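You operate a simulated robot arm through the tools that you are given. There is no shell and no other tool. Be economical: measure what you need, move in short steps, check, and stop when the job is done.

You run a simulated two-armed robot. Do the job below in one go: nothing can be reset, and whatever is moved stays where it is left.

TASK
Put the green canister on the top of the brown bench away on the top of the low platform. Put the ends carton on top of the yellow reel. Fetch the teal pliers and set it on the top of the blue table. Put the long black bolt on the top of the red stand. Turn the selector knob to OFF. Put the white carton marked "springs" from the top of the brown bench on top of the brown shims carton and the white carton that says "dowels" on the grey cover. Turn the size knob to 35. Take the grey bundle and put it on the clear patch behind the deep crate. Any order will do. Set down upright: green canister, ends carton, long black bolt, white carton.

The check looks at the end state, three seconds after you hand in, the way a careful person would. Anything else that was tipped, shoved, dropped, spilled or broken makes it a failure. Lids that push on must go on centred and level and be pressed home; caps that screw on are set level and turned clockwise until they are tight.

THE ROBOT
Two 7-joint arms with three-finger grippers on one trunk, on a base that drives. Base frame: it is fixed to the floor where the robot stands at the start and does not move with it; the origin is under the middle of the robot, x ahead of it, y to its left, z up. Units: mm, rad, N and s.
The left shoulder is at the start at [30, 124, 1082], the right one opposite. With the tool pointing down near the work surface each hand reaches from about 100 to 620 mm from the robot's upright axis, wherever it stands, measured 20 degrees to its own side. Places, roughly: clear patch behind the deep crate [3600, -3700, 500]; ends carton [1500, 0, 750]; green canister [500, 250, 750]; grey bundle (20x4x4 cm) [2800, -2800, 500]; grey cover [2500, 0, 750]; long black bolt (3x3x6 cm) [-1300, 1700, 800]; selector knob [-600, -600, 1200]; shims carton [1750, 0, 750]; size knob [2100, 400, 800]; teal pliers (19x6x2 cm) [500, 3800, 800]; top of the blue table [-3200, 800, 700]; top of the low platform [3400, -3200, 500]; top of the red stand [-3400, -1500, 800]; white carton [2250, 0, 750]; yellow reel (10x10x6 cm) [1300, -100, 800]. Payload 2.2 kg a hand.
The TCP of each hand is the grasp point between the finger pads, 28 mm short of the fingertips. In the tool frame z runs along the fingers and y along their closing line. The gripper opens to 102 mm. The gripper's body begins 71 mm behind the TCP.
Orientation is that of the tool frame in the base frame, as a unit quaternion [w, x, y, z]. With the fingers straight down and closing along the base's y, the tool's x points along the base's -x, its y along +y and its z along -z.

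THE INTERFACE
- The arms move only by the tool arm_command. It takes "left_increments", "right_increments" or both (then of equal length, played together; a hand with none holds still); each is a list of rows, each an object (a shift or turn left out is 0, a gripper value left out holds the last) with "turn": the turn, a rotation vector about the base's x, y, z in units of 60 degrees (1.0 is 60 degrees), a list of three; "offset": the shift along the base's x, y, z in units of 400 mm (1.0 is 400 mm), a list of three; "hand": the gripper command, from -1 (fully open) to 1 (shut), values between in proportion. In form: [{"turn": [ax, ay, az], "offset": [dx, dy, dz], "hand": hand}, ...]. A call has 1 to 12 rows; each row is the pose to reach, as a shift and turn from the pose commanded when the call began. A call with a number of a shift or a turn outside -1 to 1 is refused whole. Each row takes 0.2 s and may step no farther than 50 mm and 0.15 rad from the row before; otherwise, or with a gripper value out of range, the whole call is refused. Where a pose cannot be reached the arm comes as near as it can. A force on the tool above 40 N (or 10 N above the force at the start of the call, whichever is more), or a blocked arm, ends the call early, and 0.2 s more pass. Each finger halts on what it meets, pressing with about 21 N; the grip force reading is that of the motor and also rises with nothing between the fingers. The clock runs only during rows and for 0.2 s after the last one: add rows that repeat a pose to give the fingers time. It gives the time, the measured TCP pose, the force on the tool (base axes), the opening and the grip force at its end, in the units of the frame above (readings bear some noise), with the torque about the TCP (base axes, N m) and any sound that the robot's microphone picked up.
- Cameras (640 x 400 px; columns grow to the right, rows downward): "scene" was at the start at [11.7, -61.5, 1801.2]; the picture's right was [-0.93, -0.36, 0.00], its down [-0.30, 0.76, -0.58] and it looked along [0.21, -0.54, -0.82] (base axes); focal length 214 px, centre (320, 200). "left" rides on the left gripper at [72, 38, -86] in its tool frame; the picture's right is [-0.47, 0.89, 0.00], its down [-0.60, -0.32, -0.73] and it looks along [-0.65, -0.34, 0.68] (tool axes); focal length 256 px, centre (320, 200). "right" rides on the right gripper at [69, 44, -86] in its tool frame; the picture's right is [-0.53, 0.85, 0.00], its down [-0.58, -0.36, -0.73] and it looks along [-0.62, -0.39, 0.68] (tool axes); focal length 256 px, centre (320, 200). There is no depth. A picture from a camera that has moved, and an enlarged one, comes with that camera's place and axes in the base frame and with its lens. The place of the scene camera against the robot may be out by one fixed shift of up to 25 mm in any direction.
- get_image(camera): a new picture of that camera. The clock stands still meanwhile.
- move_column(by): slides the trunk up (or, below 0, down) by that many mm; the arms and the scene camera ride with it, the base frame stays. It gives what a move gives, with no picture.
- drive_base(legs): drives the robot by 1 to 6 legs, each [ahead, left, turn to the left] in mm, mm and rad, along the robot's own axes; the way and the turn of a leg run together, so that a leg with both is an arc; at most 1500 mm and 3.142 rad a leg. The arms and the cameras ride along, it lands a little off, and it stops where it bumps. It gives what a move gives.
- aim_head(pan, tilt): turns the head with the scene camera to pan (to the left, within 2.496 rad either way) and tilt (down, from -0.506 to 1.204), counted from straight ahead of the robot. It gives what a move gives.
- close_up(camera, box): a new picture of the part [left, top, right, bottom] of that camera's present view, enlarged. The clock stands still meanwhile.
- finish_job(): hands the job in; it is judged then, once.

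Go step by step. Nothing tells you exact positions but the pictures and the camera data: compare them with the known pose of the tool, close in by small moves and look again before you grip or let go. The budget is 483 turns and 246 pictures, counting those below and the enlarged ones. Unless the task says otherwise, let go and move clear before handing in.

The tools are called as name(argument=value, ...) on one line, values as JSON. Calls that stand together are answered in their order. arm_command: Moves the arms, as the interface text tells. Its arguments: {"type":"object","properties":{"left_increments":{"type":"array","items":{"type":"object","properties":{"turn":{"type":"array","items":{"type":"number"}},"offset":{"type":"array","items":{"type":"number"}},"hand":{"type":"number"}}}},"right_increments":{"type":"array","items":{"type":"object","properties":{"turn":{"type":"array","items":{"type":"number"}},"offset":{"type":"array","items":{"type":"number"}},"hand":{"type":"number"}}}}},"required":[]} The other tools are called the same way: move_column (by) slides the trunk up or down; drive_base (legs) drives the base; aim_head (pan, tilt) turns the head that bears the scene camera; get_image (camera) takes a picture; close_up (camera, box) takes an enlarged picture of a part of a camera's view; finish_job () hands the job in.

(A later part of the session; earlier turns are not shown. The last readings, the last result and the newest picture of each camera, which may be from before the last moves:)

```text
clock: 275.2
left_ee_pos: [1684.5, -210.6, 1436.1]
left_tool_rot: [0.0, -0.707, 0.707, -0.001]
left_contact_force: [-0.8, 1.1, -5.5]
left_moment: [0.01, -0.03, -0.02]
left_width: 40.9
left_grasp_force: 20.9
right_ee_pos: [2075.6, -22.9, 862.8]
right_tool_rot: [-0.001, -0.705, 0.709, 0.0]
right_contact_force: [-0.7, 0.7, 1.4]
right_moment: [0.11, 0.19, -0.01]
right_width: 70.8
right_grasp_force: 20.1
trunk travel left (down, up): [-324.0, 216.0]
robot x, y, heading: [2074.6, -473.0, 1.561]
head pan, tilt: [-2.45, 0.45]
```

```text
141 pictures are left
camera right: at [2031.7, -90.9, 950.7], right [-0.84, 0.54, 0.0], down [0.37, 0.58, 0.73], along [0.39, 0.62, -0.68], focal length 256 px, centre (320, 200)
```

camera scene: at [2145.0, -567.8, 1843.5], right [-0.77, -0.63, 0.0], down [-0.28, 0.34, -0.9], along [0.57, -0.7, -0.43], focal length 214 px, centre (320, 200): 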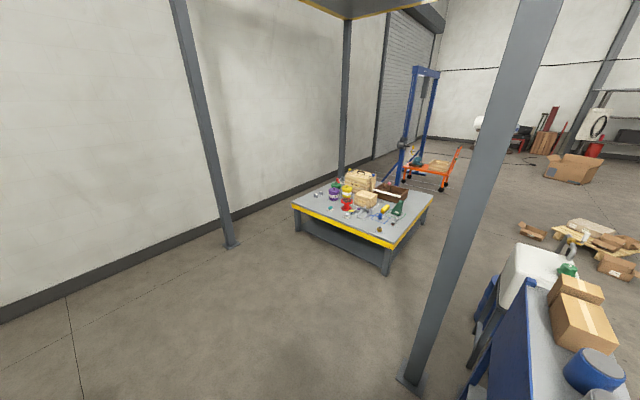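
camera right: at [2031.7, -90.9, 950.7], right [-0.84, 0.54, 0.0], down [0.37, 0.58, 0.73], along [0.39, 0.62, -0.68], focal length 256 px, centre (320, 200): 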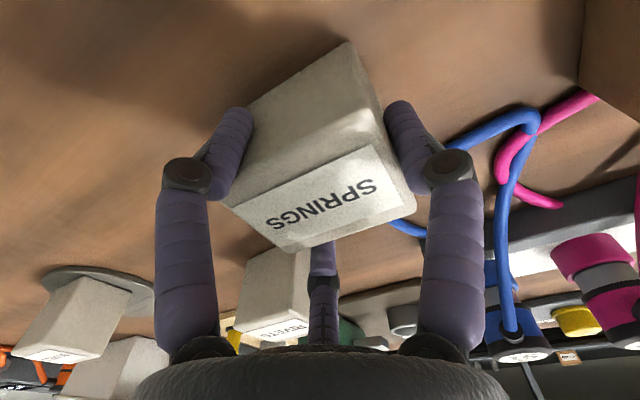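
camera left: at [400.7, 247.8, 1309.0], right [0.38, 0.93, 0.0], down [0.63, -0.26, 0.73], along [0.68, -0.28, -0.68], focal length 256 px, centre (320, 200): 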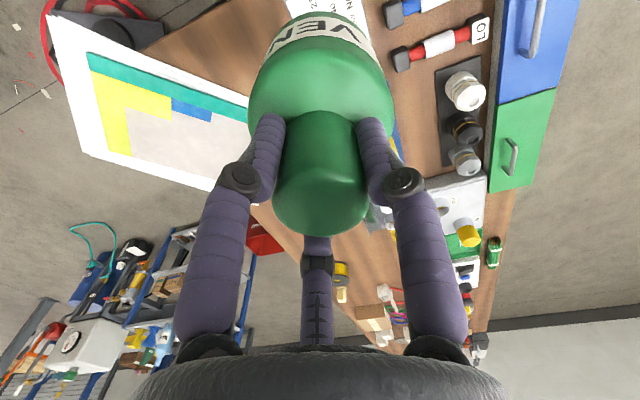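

arm_command(right_increments=[{"offset": [0, 0, 0.05], "hand": 1}, {"offset": [0, 0, 0.15]}, {"offset": [0, 0, 0.27]}, {"offset": [0, -0.02, 0.38]}, {"offset": [-0.1, -0.04, 0.42]}, {"offset": [-0.2, -0.05, 0.42]}, {"offset": [-0.3, -0.06, 0.42]}, {"offset": [-0.4, -0.06, 0.42]}])

aim_head(pan=0.2, tilt=1.0)

get_image(camera="right")

close_up(camera="scene", box=[200, 170, 360, 290])

```text
clock: 277.0
left_ee_pos: [1682.6, -208.5, 1435.8]
left_tool_rot: [-0.001, -0.707, 0.708, -0.002]
left_contact_force: [-1.2, -0.4, -5.8]
left_moment: [0.01, -0.02, -0.01]
left_width: 40.6
left_grasp_force: 21.1
right_ee_pos: [1914.1, -46.7, 1029.8]
right_tool_rot: [-0.001, -0.706, 0.709, -0.001]
right_contact_force: [-0.8, -0.5, -2.8]
right_moment: [-0.03, 0.0, 0.03]
right_width: 70.7
right_grasp_force: 20.9
trunk travel left (down, up): [-324.0, 216.0]
robot x, y, heading: [2072.0, -472.8, 1.561]
head pan, tilt: [-2.45, 0.45]
```

```text
clock: 279.4
left_ee_pos: [1685.0, -208.5, 1437.1]
left_tool_rot: [0.0, -0.706, 0.708, -0.001]
left_contact_force: [0.0, 0.2, -6.0]
left_moment: [0.02, 0.0, -0.03]
left_width: 41.0
left_grasp_force: 21.0
right_ee_pos: [1916.3, -48.9, 1031.2]
right_tool_rot: [0.0, -0.705, 0.709, 0.0]
right_contact_force: [0.0, -0.1, -2.1]
right_moment: [0.02, 0.01, -0.03]
right_width: 70.5
right_grasp_force: 20.8
trunk travel left (down, up): [-324.0, 216.0]
robot x, y, heading: [2074.2, -471.0, 1.565]
head pan, tilt: [0.201, 1.0]
```

```text
140 pictures are left
camera right: at [1873.2, -115.3, 1118.8], right [-0.84, 0.54, 0.0], down [0.37, 0.58, 0.73], along [0.39, 0.61, -0.68], focal length 256 px, centre (320, 200)
```

right: 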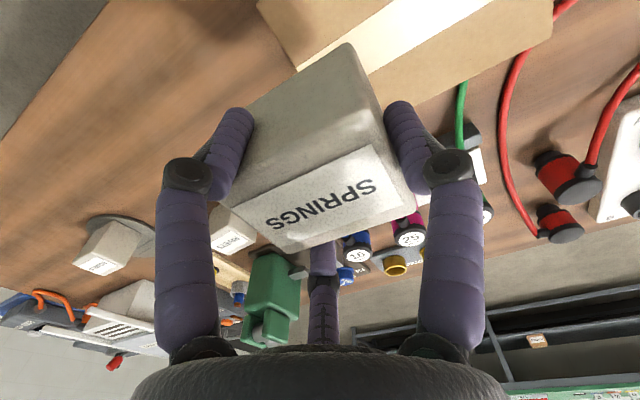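

```text
3.33 times, centred on (280, 230) of scene
camera zoom: at [2073.1, -428.1, 1797.9], right [0.98, 0.19, 0.0], down [0.16, -0.83, -0.54], along [-0.1, 0.53, -0.84], focal length 715 px, centre (453, 100)
```

zoom: 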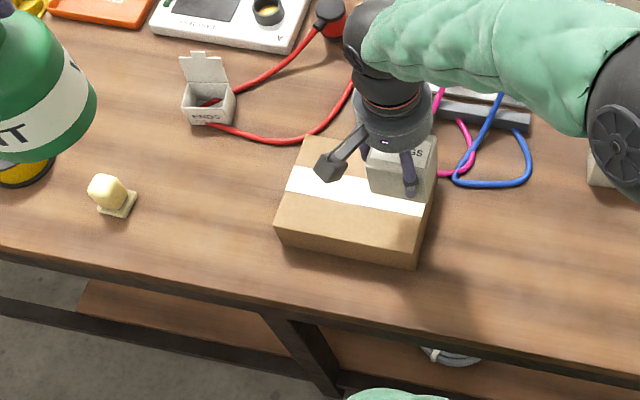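

arm_command(right_increments=[{"offset": [-0.08, 0, 0]}, {"offset": [-0.168, 0, 0]}])

get_image(camera="right")

close_up(camera="scene", box=[230, 170, 330, 260])

```text
clock: 280.0
left_ee_pos: [1682.2, -209.6, 1436.5]
left_tool_rot: [0.0, -0.706, 0.708, -0.001]
left_contact_force: [-0.6, -1.5, -6.7]
left_moment: [-0.01, -0.03, -0.01]
left_width: 41.2
left_grasp_force: 20.7
right_ee_pos: [1849.1, -47.8, 1032.3]
right_tool_rot: [-0.001, -0.705, 0.709, -0.001]
right_contact_force: [0.7, 0.0, -3.1]
right_moment: [0.01, 0.0, -0.03]
right_width: 70.0
right_grasp_force: 20.9
trunk travel left (down, up): [-324.0, 216.0]
robot x, y, heading: [2070.0, -472.3, 1.566]
head pan, tilt: [0.201, 1.0]
```

```text
138 pictures are left
camera right: at [1804.6, -115.6, 1119.5], right [-0.84, 0.54, 0.0], down [0.37, 0.58, 0.73], along [0.39, 0.61, -0.68], focal length 256 px, centre (320, 200)
```

right: 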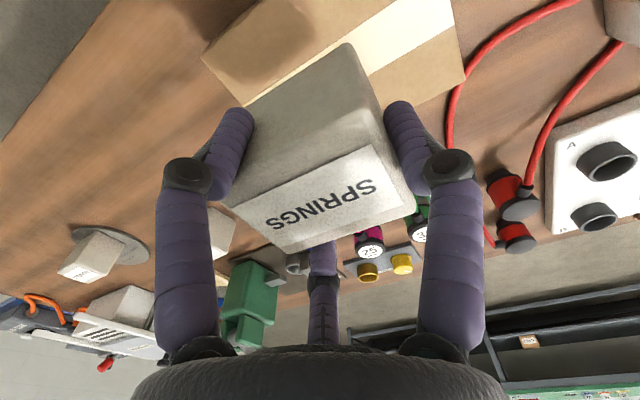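

```text
4.44 times, centred on (280, 215) of scene
camera zoom: at [2071.7, -427.9, 1797.8], right [0.98, 0.19, 0.0], down [0.16, -0.83, -0.54], along [-0.1, 0.53, -0.84], focal length 953 px, centre (498, 133)
```

zoom: 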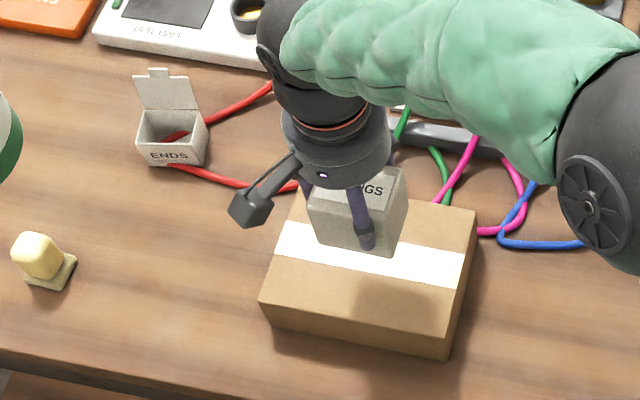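

Shims top corner triangulates to z≈871; centre ≈(1843, −40). Lower the springs carton onto it.

arm_command(right_increments=[{"offset": [-0.01, 0.015, -0.08]}, {"offset": [-0.014, 0.015, -0.16]}, {"offset": [-0.014, 0.015, -0.225]}])

close_up(camera="scene", box=[230, 170, 330, 260])

arm_command(right_increments=[{"offset": [0, 0, -0.008]}, {"offset": [0, 0, -0.016]}])

```text
clock: 280.8
left_ee_pos: [1683.7, -207.8, 1437.4]
left_tool_rot: [0.0, -0.707, 0.708, -0.001]
left_contact_force: [-0.7, 0.9, -6.2]
left_moment: [-0.02, -0.01, -0.01]
left_width: 41.3
left_grasp_force: 21.0
right_ee_pos: [1843.1, -40.6, 943.5]
right_tool_rot: [0.0, -0.705, 0.709, 0.0]
right_contact_force: [-0.5, -0.4, -1.6]
right_moment: [-0.03, -0.01, -0.03]
right_width: 70.7
right_grasp_force: 21.3
trunk travel left (down, up): [-324.0, 216.0]
robot x, y, heading: [2073.8, -471.1, 1.567]
head pan, tilt: [0.201, 1.0]
```

```text
4.44 times, centred on (280, 215) of scene
camera zoom: at [2072.3, -427.3, 1797.8], right [0.98, 0.19, 0.0], down [0.16, -0.83, -0.54], along [-0.1, 0.53, -0.84], focal length 953 px, centre (498, 133)
```

zoom: 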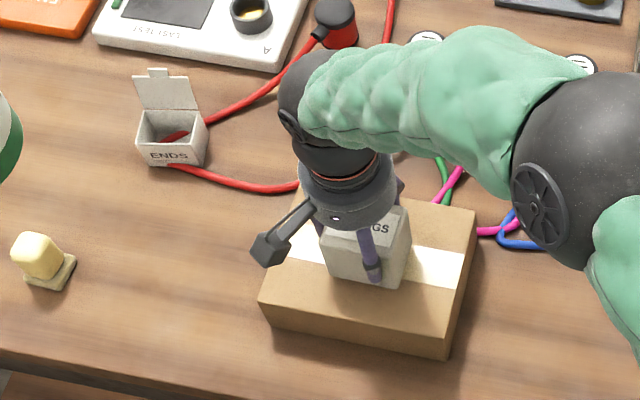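

```text
clock: 281.4
left_ee_pos: [1683.9, -209.7, 1435.6]
left_tool_rot: [0.0, -0.706, 0.708, -0.001]
left_contact_force: [-0.2, 0.4, -5.8]
left_moment: [0.0, 0.01, -0.02]
left_width: 41.0
left_grasp_force: 21.1
right_ee_pos: [1843.1, -40.3, 936.4]
right_tool_rot: [-0.001, -0.705, 0.709, -0.001]
right_contact_force: [0.6, -1.2, -1.5]
right_moment: [0.0, 0.0, -0.01]
right_width: 70.8
right_grasp_force: 21.3
trunk travel left (down, up): [-324.0, 216.0]
robot x, y, heading: [2070.6, -470.2, 1.567]
head pan, tilt: [0.201, 1.0]
```

arm_command(right_increments=[{"offset": [0, -0.005, -0.006]}, {"offset": [0, -0.01, -0.012]}])

arm_command(right_increments=[{"offset": [0, 0, -0.006]}, {"offset": [0, 0, -0.012]}])

```text
clock: 282.0
left_ee_pos: [1684.2, -209.7, 1437.7]
left_tool_rot: [0.0, -0.707, 0.708, -0.002]
left_contact_force: [0.7, -0.2, -4.7]
left_moment: [0.03, 0.01, -0.03]
left_width: 41.0
left_grasp_force: 20.9
right_ee_pos: [1842.3, -44.0, 933.2]
right_tool_rot: [0.001, -0.705, 0.709, 0.002]
right_contact_force: [1.6, 4.1, 10.8]
right_moment: [0.03, -0.65, 0.15]
right_width: 70.5
right_grasp_force: 20.6
trunk travel left (down, up): [-324.0, 216.0]
robot x, y, heading: [2069.7, -475.2, 1.561]
head pan, tilt: [0.201, 1.0]
```

```text
clock: 282.6
left_ee_pos: [1685.0, -209.4, 1436.5]
left_tool_rot: [0.0, -0.707, 0.708, 0.0]
left_contact_force: [-0.6, 0.5, -6.2]
left_moment: [-0.02, 0.0, 0.0]
left_width: 40.9
left_grasp_force: 20.8
right_ee_pos: [1843.3, -44.8, 926.6]
right_tool_rot: [0.0, -0.705, 0.71, 0.003]
right_contact_force: [-1.6, 7.4, 15.6]
right_moment: [0.22, -0.34, 0.2]
right_width: 70.4
right_grasp_force: 20.8
trunk travel left (down, up): [-324.0, 216.0]
robot x, y, heading: [2072.9, -469.3, 1.562]
head pan, tilt: [0.201, 1.0]
```

arm_command(right_increments=[{"offset": [0, 0, 0.004]}, {"offset": [0, 0, 0.004], "hand": 0}, {"offset": [0, 0, 0.004], "hand": -0.6}, {"offset": [0, 0, 0.004], "hand": -1}, {"offset": [0, 0, 0.004], "hand": -1}, {"offset": [0, 0, 0.1]}, {"offset": [0, 0, 0.2]}, {"offset": [0.05, -0.05, 0.3]}])

close_up(camera="right", box=[180, 0, 480, 200])

close_up(camera="scene", box=[230, 170, 330, 260])

```text
clock: 284.4
left_ee_pos: [1685.9, -210.9, 1437.2]
left_tool_rot: [0.0, -0.707, 0.707, -0.001]
left_contact_force: [0.9, -0.1, -5.1]
left_moment: [0.02, -0.01, -0.02]
left_width: 40.9
left_grasp_force: 21.2
right_ee_pos: [1865.3, -68.7, 1046.1]
right_tool_rot: [0.0, -0.706, 0.708, -0.001]
right_contact_force: [0.3, -0.8, 1.3]
right_moment: [0.01, 0.02, -0.04]
right_width: 101.8
right_grasp_force: 0.1
trunk travel left (down, up): [-324.0, 216.0]
robot x, y, heading: [2071.6, -473.6, 1.57]
head pan, tilt: [0.201, 1.0]
```

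```text
2.00 times, centred on (330, 100) of right
camera zoom: at [1821.3, -135.9, 1133.9], right [-0.84, 0.54, 0.0], down [0.37, 0.58, 0.73], along [0.39, 0.62, -0.68], focal length 512 px, centre (300, 400)
```

zoom: 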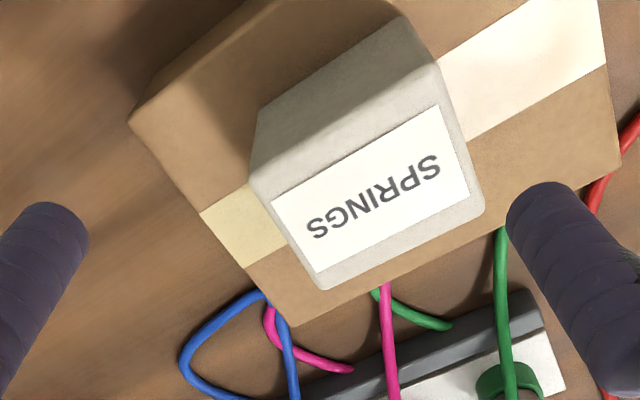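

```text
4.44 times, centred on (280, 215) of scene
camera zoom: at [2075.4, -430.5, 1797.9], right [0.98, 0.19, 0.0], down [0.16, -0.82, -0.54], along [-0.11, 0.53, -0.84], focal length 953 px, centre (498, 133)
```

zoom: 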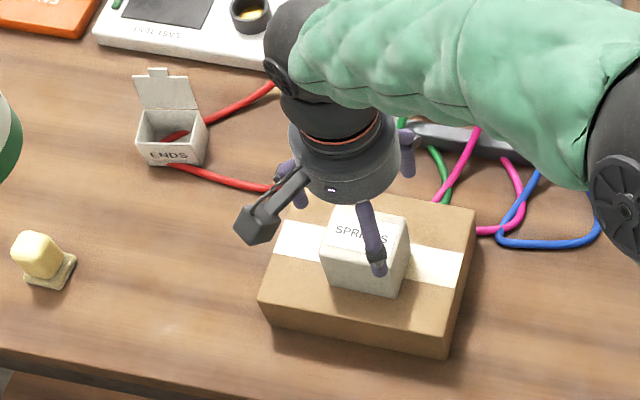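

Springs carton is flat on the shims carton. Now tuck the right hand, and head for the low platform with the canister (route: east, then south).

arm_command(right_increments=[{"offset": [0.02, -0.01, 0.1]}, {"offset": [0.1, -0.03, 0.18]}, {"offset": [0.2, -0.05, 0.23]}, {"offset": [0.3, -0.07, 0.28]}, {"offset": [0.4, -0.09, 0.33]}, {"offset": [0.5, -0.11, 0.39]}, {"offset": [0.6, -0.13, 0.45]}, {"offset": [0.7, -0.15, 0.51]}, {"offset": [0.8, -0.17, 0.58]}, {"offset": [0.87, -0.2, 0.66]}, {"offset": [0.93, -0.22, 0.74]}, {"offset": [1.0, -0.24, 0.82]}])

drive_base(legs=[[0, -430, 0], [-180, 0, 0], [0, 0, 3.14]])

aim_head(pan=0, tilt=0.6)

get_image(camera="scene")

```text
clock: 287.0
left_ee_pos: [1686.2, -210.8, 1436.5]
left_tool_rot: [0.001, -0.706, 0.708, 0.0]
left_contact_force: [-0.7, -0.3, -6.4]
left_moment: [-0.01, 0.01, -0.04]
left_width: 40.9
left_grasp_force: 21.4
right_ee_pos: [2264.0, -162.0, 1375.5]
right_tool_rot: [-0.002, -0.706, 0.708, 0.0]
right_contact_force: [0.8, -0.1, -0.3]
right_moment: [0.01, 0.02, -0.01]
right_width: 102.1
right_grasp_force: 0.0
trunk travel left (down, up): [-324.0, 216.0]
robot x, y, heading: [2070.7, -476.4, 1.564]
head pan, tilt: [0.201, 1.0]
```

```text
clock: 298.0
left_ee_pos: [2886.2, -921.4, 1436.4]
left_tool_rot: [-0.002, 0.712, 0.702, 0.001]
left_contact_force: [0.2, 0.5, -6.2]
left_moment: [0.0, 0.03, 0.0]
left_width: 41.1
left_grasp_force: 21.3
right_ee_pos: [2306.2, -962.0, 1374.0]
right_tool_rot: [0.0, 0.713, 0.701, 0.001]
right_contact_force: [-0.2, -0.8, -0.3]
right_moment: [-0.02, -0.02, 0.01]
right_width: 102.0
right_grasp_force: 0.0
trunk travel left (down, up): [-324.0, 216.0]
robot x, y, heading: [2500.8, -654.0, -1.586]
head pan, tilt: [0.201, 1.0]
```

```text
clock: 298.9
left_ee_pos: [2885.8, -920.3, 1436.7]
left_tool_rot: [0.0, 0.712, 0.702, 0.0]
left_contact_force: [0.3, -0.1, -5.8]
left_moment: [0.04, 0.02, 0.02]
left_width: 40.8
left_grasp_force: 21.5
right_ee_pos: [2306.1, -962.9, 1372.6]
right_tool_rot: [0.0, 0.713, 0.701, 0.001]
right_contact_force: [-0.5, -0.8, 0.6]
right_moment: [-0.02, 0.03, 0.03]
right_width: 102.0
right_grasp_force: 0.1
trunk travel left (down, up): [-324.0, 216.0]
robot x, y, heading: [2503.3, -651.1, -1.587]
head pan, tilt: [0.0, 0.6]
```

```text
133 pictures are left
camera scene: at [2515.6, -704.3, 1829.8], right [-1.0, 0.02, 0.0], down [0.01, 0.57, -0.82], along [-0.01, -0.82, -0.57], focal length 214 px, centre (320, 200)
```

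scene: 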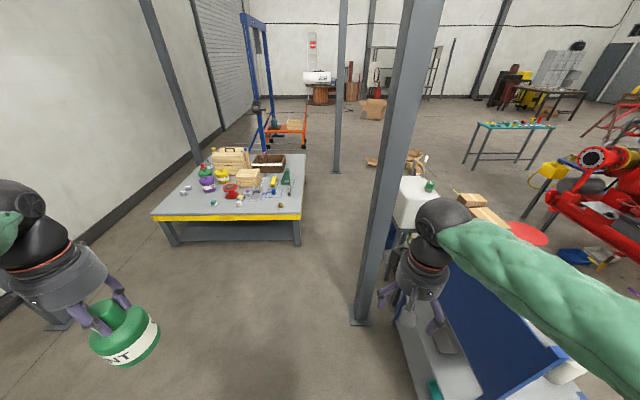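

close_up(camera="scene", box=[150, 135, 310, 225])

```text
4.00 times, centred on (230, 180) of scene
camera zoom: at [2515.6, -704.3, 1829.8], right [-1.0, 0.02, 0.0], down [0.01, 0.57, -0.82], along [-0.01, -0.82, -0.57], focal length 858 px, centre (680, 280)
```

zoom: 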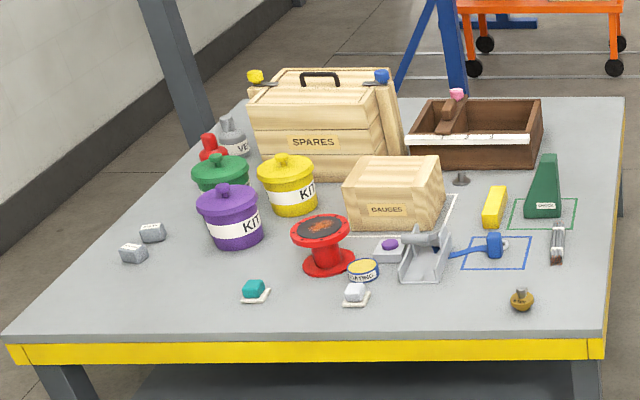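

drive_base(legs=[[0, 300, 0.016], [1300, 0, 0]])

aim_head(pan=0.2, tilt=0.7)

get_image(camera="scene")

```text
clock: 307.0
left_ee_pos: [3194.2, -2211.5, 1436.6]
left_tool_rot: [0.0, 0.705, 0.71, 0.0]
left_contact_force: [-0.1, -0.3, -6.0]
left_moment: [0.0, 0.03, -0.01]
left_width: 40.8
left_grasp_force: 20.8
right_ee_pos: [2615.7, -2264.6, 1374.2]
right_tool_rot: [0.0, 0.706, 0.708, 0.001]
right_contact_force: [0.1, 0.3, 0.2]
right_moment: [-0.01, 0.0, 0.0]
right_width: 102.2
right_grasp_force: 0.1
trunk travel left (down, up): [-324.0, 216.0]
robot x, y, heading: [2805.6, -1950.8, -1.571]
head pan, tilt: [0.0, 0.6]
```

```text
clock: 307.8
left_ee_pos: [3194.7, -2211.3, 1436.4]
left_tool_rot: [-0.001, 0.705, 0.709, 0.001]
left_contact_force: [-0.7, -0.4, -6.5]
left_moment: [-0.03, 0.02, 0.0]
left_width: 41.0
left_grasp_force: 21.0
right_ee_pos: [2616.7, -2264.6, 1373.8]
right_tool_rot: [0.001, 0.706, 0.708, 0.001]
right_contact_force: [-0.5, -0.5, -0.2]
right_moment: [-0.02, 0.0, 0.01]
right_width: 101.8
right_grasp_force: 0.0
trunk travel left (down, up): [-324.0, 216.0]
robot x, y, heading: [2804.1, -1949.2, -1.566]
head pan, tilt: [0.201, 0.7]
```

```text
131 pictures are left
camera scene: at [2837.5, -1998.4, 1821.3], right [-0.98, -0.2, 0.0], down [-0.13, 0.63, -0.77], along [0.15, -0.75, -0.64], focal length 214 px, centre (320, 200)
```

scene: 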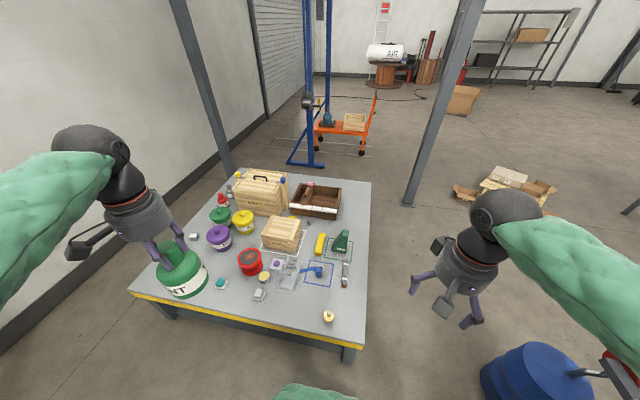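

close_up(camera="scene", box=[180, 160, 380, 330])

```text
2.35 times, centred on (280, 245) of scene
camera zoom: at [2837.5, -1998.4, 1821.3], right [-0.98, -0.2, 0.0], down [-0.13, 0.63, -0.77], along [0.15, -0.75, -0.64], focal length 505 px, centre (414, 94)
```

zoom: 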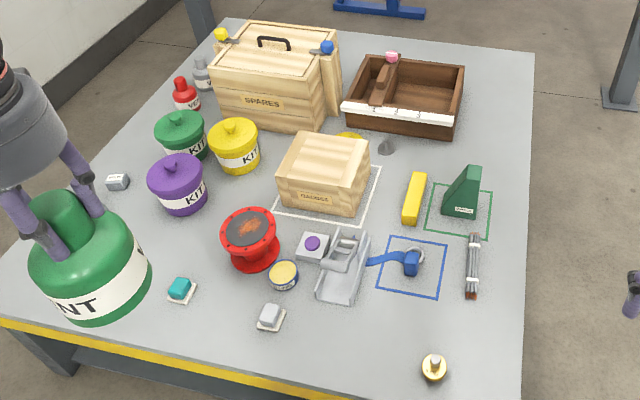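

The grey bundle lies near (2824, −2807); deep crates stand at the back. First set the canister down on the open front area of the platform, ≈(3120, −2480).

drive_base(legs=[[60, 150, 0]])

move_column(by=-250)

arm_command(left_increments=[{"offset": [-0.08, -0.05, -0.05]}, {"offset": [-0.16, -0.1, -0.1]}, {"offset": [-0.24, -0.15, -0.15]}, {"offset": [-0.32, -0.2, -0.2]}, {"offset": [-0.38, -0.27, -0.27]}, {"offset": [-0.44, -0.34, -0.34]}, {"offset": [-0.5, -0.41, -0.41]}, {"offset": [-0.55, -0.47, -0.5]}, {"offset": [-0.56, -0.5, -0.61]}])

get_image(camera="scene")

get_image(camera="left")

```text
clock: 309.2
left_ee_pos: [3346.0, -2271.9, 1436.2]
left_tool_rot: [-0.001, 0.705, 0.709, 0.0]
left_contact_force: [0.7, -0.1, -6.1]
left_moment: [-0.02, 0.03, 0.02]
left_width: 40.8
left_grasp_force: 21.1
right_ee_pos: [2768.0, -2324.3, 1374.9]
right_tool_rot: [-0.001, 0.706, 0.708, 0.001]
right_contact_force: [1.3, -0.1, -0.6]
right_moment: [0.03, 0.04, 0.02]
right_width: 102.1
right_grasp_force: 0.0
trunk travel left (down, up): [-324.0, 216.0]
robot x, y, heading: [2952.7, -2009.7, -1.568]
head pan, tilt: [0.201, 0.7]
```

```text
clock: 311.8
left_ee_pos: [3346.0, -2270.8, 1187.5]
left_tool_rot: [0.0, 0.706, 0.709, 0.001]
left_contact_force: [0.0, 0.4, -6.1]
left_moment: [0.02, -0.03, -0.02]
left_width: 40.9
left_grasp_force: 21.0
right_ee_pos: [2767.0, -2324.4, 1124.7]
right_tool_rot: [0.0, 0.706, 0.708, 0.002]
right_contact_force: [0.1, -1.1, 0.3]
right_moment: [0.01, -0.02, -0.03]
right_width: 102.0
right_grasp_force: 0.1
trunk travel left (down, up): [-74.0, 466.0]
robot x, y, heading: [2955.3, -2010.7, -1.572]
head pan, tilt: [0.201, 0.7]
```

```text
clock: 313.8
left_ee_pos: [3119.1, -2473.8, 940.0]
left_tool_rot: [-0.001, 0.705, 0.709, 0.0]
left_contact_force: [-0.7, -1.2, -5.6]
left_moment: [0.02, -0.03, 0.02]
left_width: 41.0
left_grasp_force: 21.0
right_ee_pos: [2767.9, -2325.1, 1124.1]
right_tool_rot: [0.0, 0.706, 0.708, 0.001]
right_contact_force: [-0.4, -0.4, -0.1]
right_moment: [-0.02, 0.02, 0.02]
right_width: 101.9
right_grasp_force: 0.1
trunk travel left (down, up): [-74.0, 466.0]
robot x, y, heading: [2954.8, -2004.7, -1.57]
head pan, tilt: [0.201, 0.7]
```

```text
129 pictures are left
camera scene: at [2988.0, -2059.2, 1571.2], right [-0.98, -0.2, 0.0], down [-0.13, 0.63, -0.76], along [0.15, -0.75, -0.64], focal length 214 px, centre (320, 200)
```

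scene: 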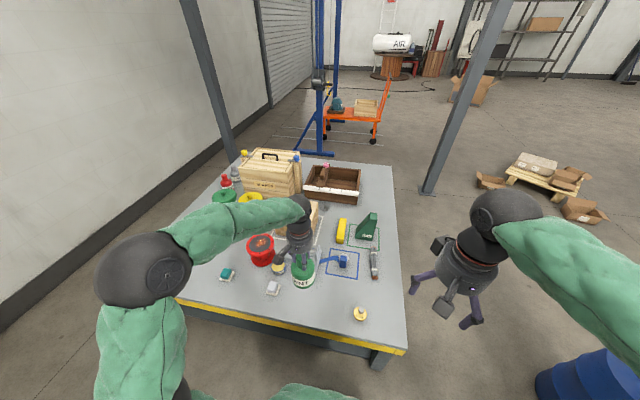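

```text
128 pictures are left
camera left: at [3157.1, -2400.8, 1026.0], right [0.89, -0.46, 0.0], down [-0.31, -0.61, 0.73], along [-0.34, -0.65, -0.68], focal length 256 px, centre (320, 200)
```

left: 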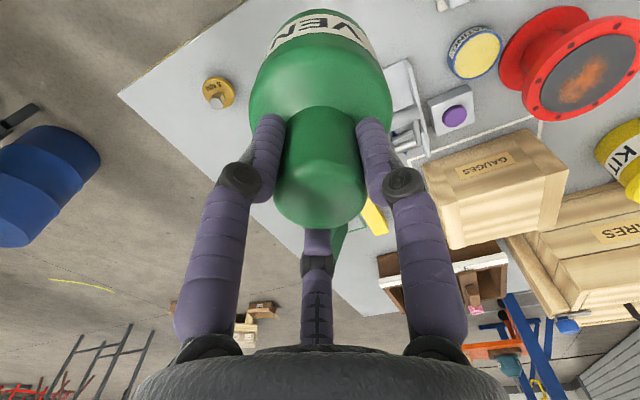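

Spot below is clear. Lower the canister.

arm_command(left_increments=[{"offset": [0, 0, -0.11]}, {"offset": [0, 0, -0.22]}, {"offset": [0, 0, -0.33]}, {"offset": [0, 0, -0.44]}, {"offset": [0, 0, -0.55]}, {"offset": [0, 0, -0.65]}, {"offset": [0, 0, -0.72]}])

get_image(camera="scene")

```text
clock: 315.4
left_ee_pos: [3121.2, -2472.3, 653.3]
left_tool_rot: [0.0, 0.705, 0.709, 0.001]
left_contact_force: [0.7, -0.5, -5.2]
left_moment: [0.02, -0.01, 0.0]
left_width: 41.1
left_grasp_force: 21.8
right_ee_pos: [2766.5, -2325.2, 1124.3]
right_tool_rot: [0.0, 0.707, 0.708, 0.001]
right_contact_force: [-0.4, 0.5, -0.3]
right_moment: [-0.03, 0.01, -0.02]
right_width: 102.0
right_grasp_force: 0.0
trunk travel left (down, up): [-74.0, 466.0]
robot x, y, heading: [2954.1, -2010.8, -1.567]
head pan, tilt: [0.201, 0.7]
```

```text
127 pictures are left
camera scene: at [2987.9, -2058.7, 1571.2], right [-0.98, -0.2, 0.0], down [-0.13, 0.63, -0.76], along [0.15, -0.75, -0.64], focal length 214 px, centre (320, 200)
```

scene: 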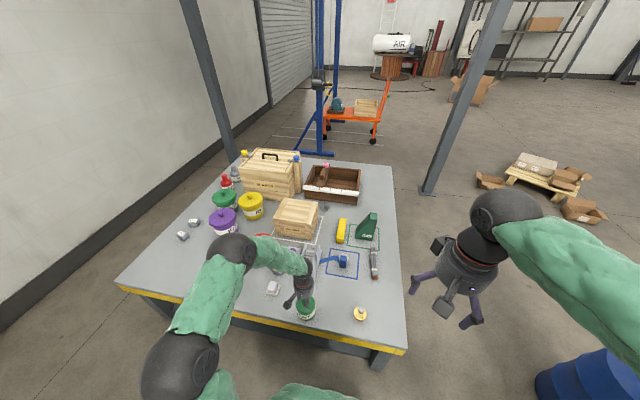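

arm_command(left_increments=[{"offset": [0, 0, -0.02]}, {"offset": [0, 0, -0.035]}])

arm_command(left_increments=[{"offset": [0, 0, -0.01]}, {"offset": [0, 0, -0.02]}])

```text
clock: 316.0
left_ee_pos: [3122.2, -2471.2, 640.9]
left_tool_rot: [-0.001, 0.705, 0.709, 0.001]
left_contact_force: [-0.3, -0.1, -5.9]
left_moment: [0.01, 0.02, 0.0]
left_width: 40.9
left_grasp_force: 21.1
right_ee_pos: [2765.5, -2324.2, 1124.6]
right_tool_rot: [0.0, 0.706, 0.708, 0.001]
right_contact_force: [0.1, -0.5, -0.1]
right_moment: [0.01, -0.02, -0.04]
right_width: 102.2
right_grasp_force: 0.1
trunk travel left (down, up): [-74.0, 466.0]
robot x, y, heading: [2955.8, -2008.5, -1.572]
head pan, tilt: [0.201, 0.7]
```

```text
clock: 316.6
left_ee_pos: [3122.2, -2470.8, 632.1]
left_tool_rot: [0.0, 0.706, 0.709, 0.001]
left_contact_force: [0.6, 0.2, -3.8]
left_moment: [0.05, 0.06, -0.02]
left_width: 40.9
left_grasp_force: 20.9
right_ee_pos: [2767.2, -2324.4, 1125.4]
right_tool_rot: [0.001, 0.707, 0.707, 0.001]
right_contact_force: [0.2, -0.2, 0.7]
right_moment: [0.01, 0.0, 0.02]
right_width: 102.2
right_grasp_force: 0.0
trunk travel left (down, up): [-74.0, 466.0]
robot x, y, heading: [2956.7, -2008.7, -1.568]
head pan, tilt: [0.201, 0.7]
```

arm_command(left_increments=[{"offset": [0, 0, -0.005]}, {"offset": [0, 0, -0.01]}])

```text
clock: 317.2
left_ee_pos: [3120.8, -2472.8, 630.8]
left_tool_rot: [0.001, 0.705, 0.709, 0.0]
left_contact_force: [6.0, 4.4, 16.1]
left_moment: [0.14, -0.23, 0.05]
left_width: 41.6
left_grasp_force: 20.8
right_ee_pos: [2766.7, -2323.5, 1124.1]
right_tool_rot: [0.0, 0.706, 0.708, 0.001]
right_contact_force: [-0.4, -0.1, 0.4]
right_moment: [-0.01, -0.01, 0.0]
right_width: 101.9
right_grasp_force: 0.1
trunk travel left (down, up): [-74.0, 466.0]
robot x, y, heading: [2953.8, -2011.9, -1.568]
head pan, tilt: [0.201, 0.7]
```

Canister is down. Release and rise.

arm_command(left_increments=[{"offset": [0, 0, 0.004]}, {"offset": [0, 0, 0.004], "hand": 0.4}, {"offset": [0, 0, 0.004], "hand": -0.3}, {"offset": [0, 0, 0.004], "hand": -1}, {"offset": [0, 0, 0.004], "hand": -1}, {"offset": [0, 0, 0.1]}, {"offset": [0, 0, 0.2]}, {"offset": [0, 0, 0.31]}, {"offset": [0, 0, 0.42]}, {"offset": [0, 0.05, 0.53]}])

get_image(camera="left")

```text
clock: 319.4
left_ee_pos: [3120.5, -2449.1, 839.6]
left_tool_rot: [-0.001, 0.705, 0.709, 0.001]
left_contact_force: [0.5, 0.1, -0.2]
left_moment: [-0.05, 0.01, 0.03]
left_width: 101.8
left_grasp_force: 0.1
right_ee_pos: [2767.3, -2322.6, 1123.7]
right_tool_rot: [0.001, 0.707, 0.708, 0.001]
right_contact_force: [0.8, 0.2, 0.2]
right_moment: [-0.04, 0.01, 0.0]
right_width: 101.8
right_grasp_force: 0.0
trunk travel left (down, up): [-74.0, 466.0]
robot x, y, heading: [2956.1, -2012.1, -1.569]
head pan, tilt: [0.201, 0.7]
```

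```text
126 pictures are left
camera left: at [3158.3, -2376.7, 926.4], right [0.89, -0.46, 0.0], down [-0.31, -0.61, 0.73], along [-0.34, -0.65, -0.68], focal length 256 px, centre (320, 200)
```

left: 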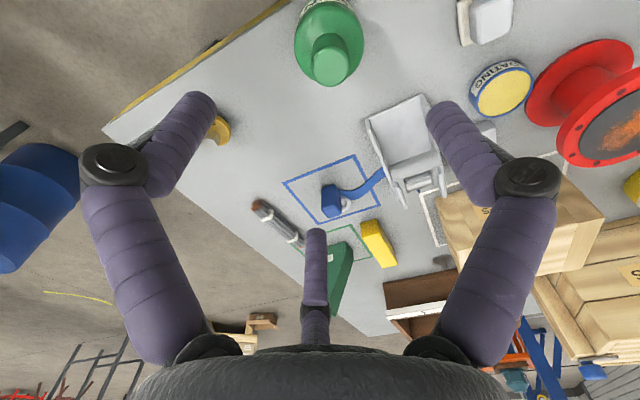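

Canister stands upright on the platform. Tuck the left hand and look toward the platform's west side.

arm_command(left_increments=[{"offset": [0.02, 0.08, 0.08]}, {"offset": [0.06, 0.16, 0.16]}, {"offset": [0.1, 0.24, 0.24]}, {"offset": [0.14, 0.3, 0.34]}, {"offset": [0.18, 0.36, 0.44]}, {"offset": [0.22, 0.4, 0.55]}, {"offset": [0.26, 0.43, 0.66]}])

aim_head(pan=-0.9, tilt=0.8)

get_image(camera="scene")

```text
clock: 321.0
left_ee_pos: [3225.8, -2279.7, 1104.0]
left_tool_rot: [-0.001, 0.705, 0.709, 0.001]
left_contact_force: [1.3, -0.5, -0.5]
left_moment: [-0.01, -0.01, -0.02]
left_width: 102.0
left_grasp_force: 0.1
right_ee_pos: [2767.3, -2324.1, 1124.4]
right_tool_rot: [0.0, 0.706, 0.708, 0.001]
right_contact_force: [-1.1, -0.2, 0.3]
right_moment: [0.04, 0.06, 0.01]
right_width: 102.2
right_grasp_force: 0.1
trunk travel left (down, up): [-74.0, 466.0]
robot x, y, heading: [2955.9, -2009.9, -1.566]
head pan, tilt: [0.201, 0.7]
```

```text
clock: 322.3
left_ee_pos: [3225.3, -2281.2, 1102.9]
left_tool_rot: [-0.001, 0.705, 0.709, 0.0]
left_contact_force: [0.0, 0.1, 0.0]
left_moment: [0.02, -0.02, -0.02]
left_width: 101.8
left_grasp_force: 0.1
right_ee_pos: [2765.6, -2324.4, 1124.7]
right_tool_rot: [0.0, 0.706, 0.708, 0.001]
right_contact_force: [0.0, -0.9, 0.3]
right_moment: [0.01, 0.02, 0.04]
right_width: 102.0
right_grasp_force: 0.1
trunk travel left (down, up): [-74.0, 466.0]
robot x, y, heading: [2955.9, -2008.6, -1.568]
head pan, tilt: [-0.901, 0.799]
```

```text
125 pictures are left
camera scene: at [2907.6, -2025.0, 1563.0], right [-0.62, 0.78, 0.0], down [0.56, 0.45, -0.7], along [-0.55, -0.43, -0.72], focal length 214 px, centre (320, 200)
```

scene: 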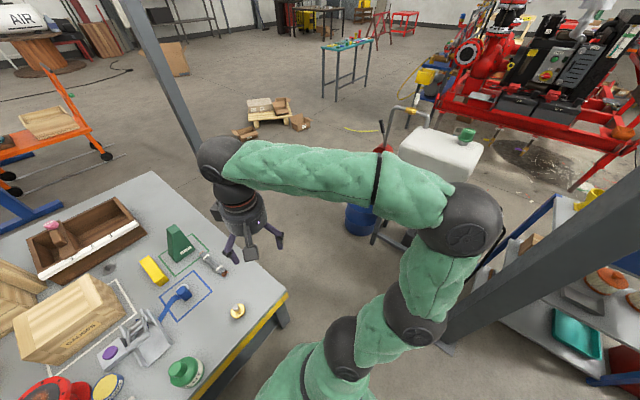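

drive_base(legs=[[0, -575, 0], [0, 0, 1.57], [0, -460, 0], [0, -460, 0]])

aim_head(pan=0.0, tilt=0.75)

get_image(camera="scene")

```text
clock: 334.2
left_ee_pos: [2645.0, -2663.3, 1104.2]
left_tool_rot: [-0.002, 0.002, 1.0, 0.0]
left_contact_force: [0.6, -1.0, -0.2]
left_moment: [0.01, 0.01, 0.01]
left_width: 101.9
left_grasp_force: 0.0
right_ee_pos: [2682.2, -3122.9, 1124.4]
right_tool_rot: [-0.001, 0.003, 1.0, 0.001]
right_contact_force: [-1.2, 0.1, -0.3]
right_moment: [0.04, -0.01, 0.0]
right_width: 102.1
right_grasp_force: 0.1
trunk travel left (down, up): [-74.0, 466.0]
robot x, y, heading: [2372.2, -2931.0, -0.007]
head pan, tilt: [-0.901, 0.799]
```

```text
clock: 335.4
left_ee_pos: [2645.1, -2662.0, 1105.1]
left_tool_rot: [-0.001, 0.003, 1.0, 0.0]
left_contact_force: [0.7, 0.3, 0.3]
left_moment: [0.03, -0.01, 0.02]
left_width: 102.0
left_grasp_force: 0.1
right_ee_pos: [2682.8, -3123.2, 1123.6]
right_tool_rot: [-0.001, 0.004, 1.0, 0.001]
right_contact_force: [-0.2, 0.0, 1.3]
right_moment: [0.03, 0.0, -0.03]
right_width: 102.1
right_grasp_force: 0.2
trunk travel left (down, up): [-74.0, 466.0]
robot x, y, heading: [2371.1, -2929.0, -0.008]
head pan, tilt: [0.0, 0.75]
```

```text
124 pictures are left
camera scene: at [2439.4, -2924.5, 1567.0], right [-0.01, -1.0, 0.0], down [-0.68, 0.01, -0.73], along [0.73, -0.01, -0.68], focal length 214 px, centre (320, 200)
```

scene: 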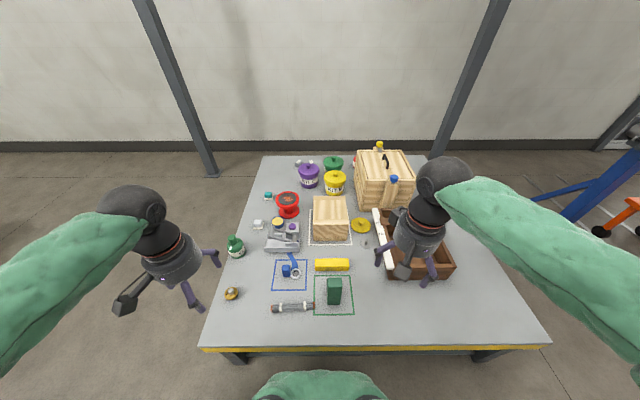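

Bundle at ≈(2828, −2800) lying along y. Rotate the left gripper 90° and bring it above.

arm_command(left_increments=[{"turn": [0, 0, -0.125], "offset": [0.05, -0.04, -0.06]}, {"turn": [0, 0, -0.25], "offset": [0.1, -0.08, -0.12]}, {"turn": [0, 0, -0.375], "offset": [0.15, -0.12, -0.18]}, {"turn": [0, 0, -0.5], "offset": [0.2, -0.16, -0.24]}, {"turn": [0, 0, -0.625], "offset": [0.25, -0.2, -0.3]}, {"turn": [0, 0, -0.75], "offset": [0.3, -0.24, -0.36]}, {"turn": [0, 0, -0.875], "offset": [0.35, -0.27, -0.42]}, {"turn": [0, 0, -1.0], "offset": [0.4, -0.3, -0.48]}])

arm_command(left_increments=[{"turn": [0, 0, -0.125], "offset": [0.01, -0.01, -0.08]}, {"turn": [0, 0, -0.25], "offset": [0.02, -0.02, -0.16]}, {"turn": [0, 0, -0.375], "offset": [0.03, -0.03, -0.24]}, {"turn": [0, 0, -0.5], "offset": [0.05, -0.04, -0.33]}])

get_image(camera="left")

```text
clock: 337.2
left_ee_pos: [2804.5, -2781.9, 909.6]
left_tool_rot: [-0.001, 0.503, 0.864, -0.001]
left_contact_force: [0.0, -0.5, 0.5]
left_moment: [0.0, 0.01, 0.01]
left_width: 101.6
left_grasp_force: 0.0
right_ee_pos: [2683.8, -3123.7, 1124.3]
right_tool_rot: [-0.001, 0.004, 1.0, 0.001]
right_contact_force: [-0.9, -0.1, 0.0]
right_moment: [0.01, -0.02, 0.04]
right_width: 102.0
right_grasp_force: 0.1
trunk travel left (down, up): [-74.0, 466.0]
robot x, y, heading: [2370.8, -2929.7, -0.011]
head pan, tilt: [0.0, 0.75]
```

```text
clock: 338.2
left_ee_pos: [2824.8, -2799.0, 779.7]
left_tool_rot: [0.0, 0.709, 0.705, 0.0]
left_contact_force: [0.1, 0.9, 0.2]
left_moment: [-0.02, 0.02, 0.0]
left_width: 101.8
left_grasp_force: 0.1
right_ee_pos: [2683.8, -3122.9, 1122.6]
right_tool_rot: [-0.001, 0.004, 1.0, 0.001]
right_contact_force: [-0.1, -0.5, 0.5]
right_moment: [0.0, 0.01, 0.02]
right_width: 102.0
right_grasp_force: 0.0
trunk travel left (down, up): [-74.0, 466.0]
robot x, y, heading: [2368.5, -2930.2, -0.006]
head pan, tilt: [0.0, 0.75]
```

```text
123 pictures are left
camera left: at [2863.6, -2726.9, 864.3], right [0.88, -0.47, 0.0], down [-0.32, -0.6, 0.73], along [-0.34, -0.64, -0.68], focal length 256 px, centre (320, 200)
```

left: 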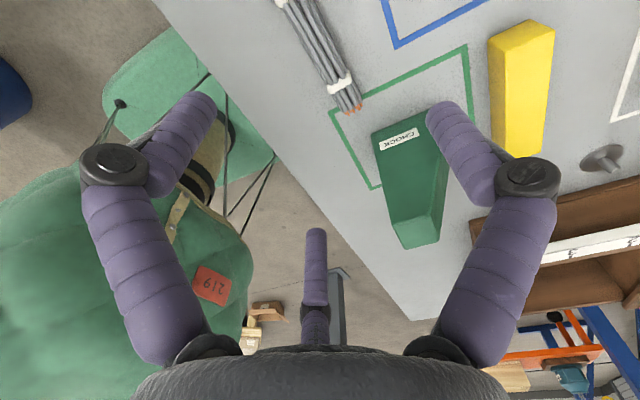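

arm_command(left_increments=[{"offset": [-0.01, 0.005, -0.1]}, {"offset": [-0.02, 0.01, -0.2]}, {"offset": [-0.02, 0.01, -0.3]}, {"offset": [-0.02, 0.01, -0.4]}])

get_image(camera="left")

close_up(camera="scene", box=[220, 230, 370, 340])

```text
clock: 339.2
left_ee_pos: [2816.4, -2794.5, 618.9]
left_tool_rot: [-0.001, 0.709, 0.706, 0.0]
left_contact_force: [0.2, 0.3, 0.4]
left_moment: [0.01, 0.02, -0.03]
left_width: 101.8
left_grasp_force: 0.0
right_ee_pos: [2683.1, -3122.6, 1123.6]
right_tool_rot: [0.0, 0.004, 1.0, 0.001]
right_contact_force: [-0.4, 0.6, -0.2]
right_moment: [0.03, 0.03, -0.02]
right_width: 102.0
right_grasp_force: 0.1
trunk travel left (down, up): [-74.0, 466.0]
robot x, y, heading: [2372.5, -2926.0, -0.015]
head pan, tilt: [0.0, 0.75]
```

```text
122 pictures are left
camera left: at [2854.9, -2721.7, 704.8], right [0.88, -0.47, 0.0], down [-0.32, -0.6, 0.73], along [-0.34, -0.64, -0.68], focal length 256 px, centre (320, 200)
```

left: 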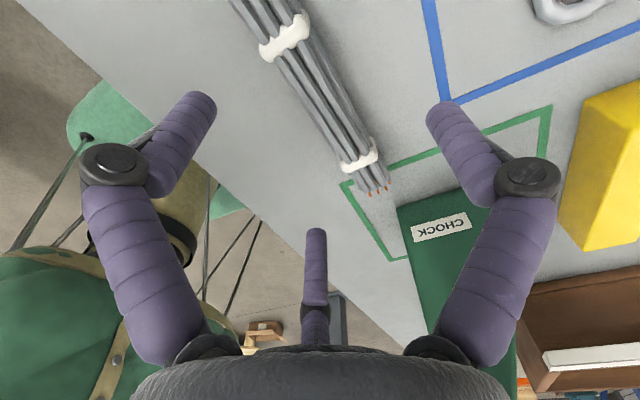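

```text
3.64 times, centred on (295, 285) of scene
camera zoom: at [2440.0, -2924.4, 1567.0], right [-0.01, -1.0, 0.0], down [-0.68, 0.01, -0.73], along [0.73, -0.01, -0.68], focal length 780 px, centre (411, -109)
```

zoom: 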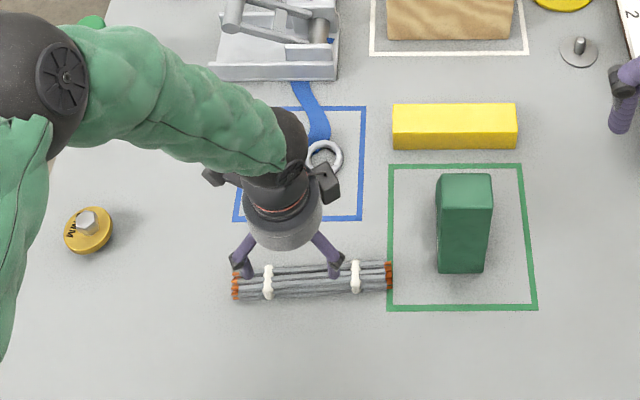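

Aligned. Descend and grip.

arm_command(left_increments=[{"offset": [0, 0, -0.08]}, {"offset": [0, 0, -0.15]}, {"offset": [0, 0, -0.195]}, {"offset": [0, 0, -0.195], "hand": -0.4}, {"offset": [0, 0, -0.195], "hand": 0.3}, {"offset": [0, 0, -0.195], "hand": 1}, {"offset": [0, 0, -0.195], "hand": 1}])

get_image(camera="left")

```text
clock: 340.8
left_ee_pos: [2814.9, -2793.1, 542.9]
left_tool_rot: [-0.001, 0.709, 0.705, 0.001]
left_contact_force: [-0.1, 0.3, 0.1]
left_moment: [0.01, 0.0, 0.02]
left_width: 49.0
left_grasp_force: 21.0
right_ee_pos: [2684.2, -3122.4, 1123.1]
right_tool_rot: [-0.001, 0.005, 1.0, 0.001]
right_contact_force: [-0.7, 0.4, 0.1]
right_moment: [0.02, -0.04, 0.01]
right_width: 101.9
right_grasp_force: 0.0
trunk travel left (down, up): [-74.0, 466.0]
robot x, y, heading: [2371.3, -2932.8, -0.01]
head pan, tilt: [0.0, 0.75]
```

```text
120 pictures are left
camera left: at [2854.5, -2720.2, 628.2], right [0.88, -0.47, 0.0], down [-0.32, -0.6, 0.73], along [-0.34, -0.64, -0.68], focal length 256 px, centre (320, 200)
```

left: 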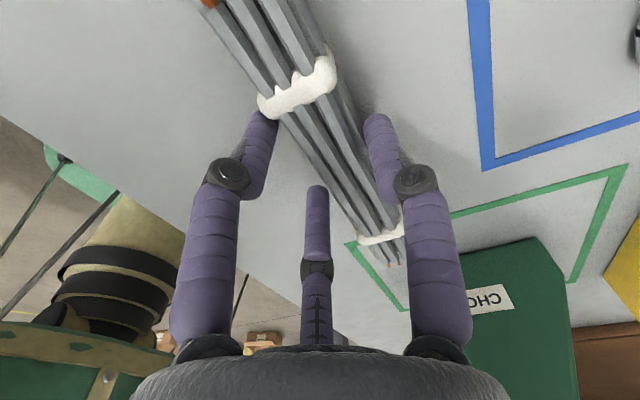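

arm_command(left_increments=[{"offset": [0, 0, 0.06], "hand": 1}, {"offset": [0, 0, 0.16]}, {"offset": [0, 0, 0.27]}, {"offset": [0, 0, 0.38]}, {"offset": [0, 0, 0.49]}, {"offset": [0, 0, 0.6]}, {"offset": [-0.05, 0, 0.7]}, {"offset": [-0.1, 0.02, 0.8]}, {"offset": [-0.16, 0.05, 0.9]}, {"offset": [-0.24, 0.08, 0.98]}, {"offset": [-0.32, 0.12, 1.0]}])

arm_command(right_increments=[{"offset": [-0.1, 0, 0]}, {"offset": [-0.15, -0.1, 0]}, {"offset": [-0.2, -0.2, 0]}, {"offset": [-0.2, -0.3, 0]}])

get_image(camera="scene")

```text
clock: 343.2
left_ee_pos: [2687.2, -2746.6, 943.4]
left_tool_rot: [0.0, 0.709, 0.706, 0.001]
left_contact_force: [0.2, 1.2, -1.6]
left_moment: [0.0, -0.02, -0.05]
left_width: 48.6
left_grasp_force: 21.1
right_ee_pos: [2682.0, -3123.2, 1123.9]
right_tool_rot: [-0.001, 0.004, 1.0, 0.001]
right_contact_force: [0.4, -0.2, 0.2]
right_moment: [0.03, 0.02, -0.01]
right_width: 101.8
right_grasp_force: 0.1
trunk travel left (down, up): [-74.0, 466.0]
robot x, y, heading: [2370.9, -2931.5, -0.01]
head pan, tilt: [0.0, 0.75]
```

```text
clock: 344.2
left_ee_pos: [2688.0, -2747.1, 943.9]
left_tool_rot: [0.0, 0.709, 0.705, 0.0]
left_contact_force: [-0.5, 0.6, -1.4]
left_moment: [0.08, -0.02, -0.02]
left_width: 48.9
left_grasp_force: 21.3
right_ee_pos: [2603.7, -3242.6, 1123.8]
right_tool_rot: [-0.001, 0.005, 1.0, 0.001]
right_contact_force: [0.5, 0.2, -0.5]
right_moment: [-0.02, -0.01, 0.01]
right_width: 102.0
right_grasp_force: 0.0
trunk travel left (down, up): [-74.0, 466.0]
robot x, y, heading: [2371.7, -2930.8, -0.006]
head pan, tilt: [0.0, 0.75]
```

```text
119 pictures are left
camera scene: at [2439.8, -2924.5, 1567.0], right [-0.01, -1.0, 0.0], down [-0.68, 0.01, -0.73], along [0.73, -0.01, -0.68], focal length 214 px, centre (320, 200)
```

scene: 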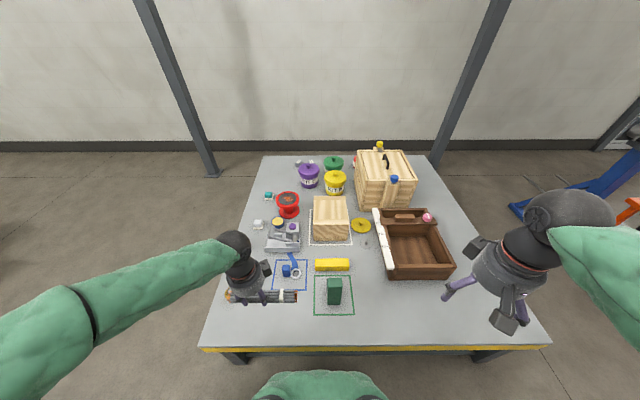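

Bundle is held. The clear patch is around (3600, −3700), south of the SPARES crate; I'll go round to the platform's back side.

drive_base(legs=[[0, -625, 0.008], [0, -625, 0], [700, 0, 0], [680, 0, 0], [0, 0, 1.57]])

get_image(camera="scene")

```text
clock: 350.2
left_ee_pos: [2727.7, -3866.5, 942.0]
left_tool_rot: [-0.002, 0.754, 0.656, -0.001]
left_contact_force: [-0.1, -0.4, -1.1]
left_moment: [0.02, 0.05, 0.02]
left_width: 49.1
left_grasp_force: 21.0
right_ee_pos: [2582.8, -4344.2, 1118.9]
right_tool_rot: [-0.016, 0.066, 0.998, 0.0]
right_contact_force: [0.4, 0.1, 0.1]
right_moment: [0.03, 0.0, 0.0]
right_width: 101.9
right_grasp_force: 0.0
trunk travel left (down, up): [-74.0, 466.0]
robot x, y, heading: [2383.7, -4008.3, -0.141]
head pan, tilt: [0.0, 0.75]
stopped in leg 2: the robot was blocked; the commanded pose is now the measured one
```

```text
118 pictures are left
camera scene: at [2466.6, -4007.2, 1566.8], right [-0.14, -0.99, 0.0], down [-0.68, 0.1, -0.72], along [0.72, -0.11, -0.69], focal length 214 px, centre (320, 200)
```

scene: 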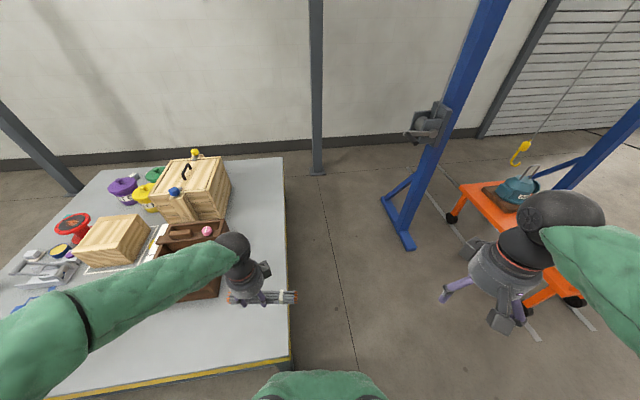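

aim_head(pan=-1.7, tilt=0.8)

get_image(camera="scene")

```text
clock: 351.9
left_ee_pos: [2729.9, -3867.8, 939.7]
left_tool_rot: [-0.003, 0.756, 0.654, -0.003]
left_contact_force: [-1.0, -0.4, -1.4]
left_moment: [0.04, 0.01, -0.01]
left_width: 48.9
left_grasp_force: 20.9
right_ee_pos: [2582.3, -4345.7, 1118.0]
right_tool_rot: [-0.017, 0.068, 0.998, 0.0]
right_contact_force: [-0.3, 0.6, -0.1]
right_moment: [-0.03, 0.01, 0.01]
right_width: 102.2
right_grasp_force: 0.1
trunk travel left (down, up): [-74.0, 466.0]
robot x, y, heading: [2383.5, -4009.9, -0.146]
head pan, tilt: [-1.7, 0.799]
```

```text
117 pictures are left
camera scene: at [2364.1, -4073.5, 1563.6], right [-0.96, 0.27, 0.01], down [0.19, 0.69, -0.7], along [-0.2, -0.67, -0.71], focal length 214 px, centre (320, 200)
```

scene: 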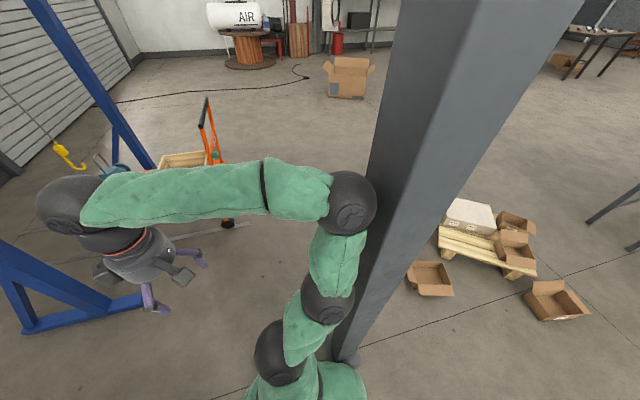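

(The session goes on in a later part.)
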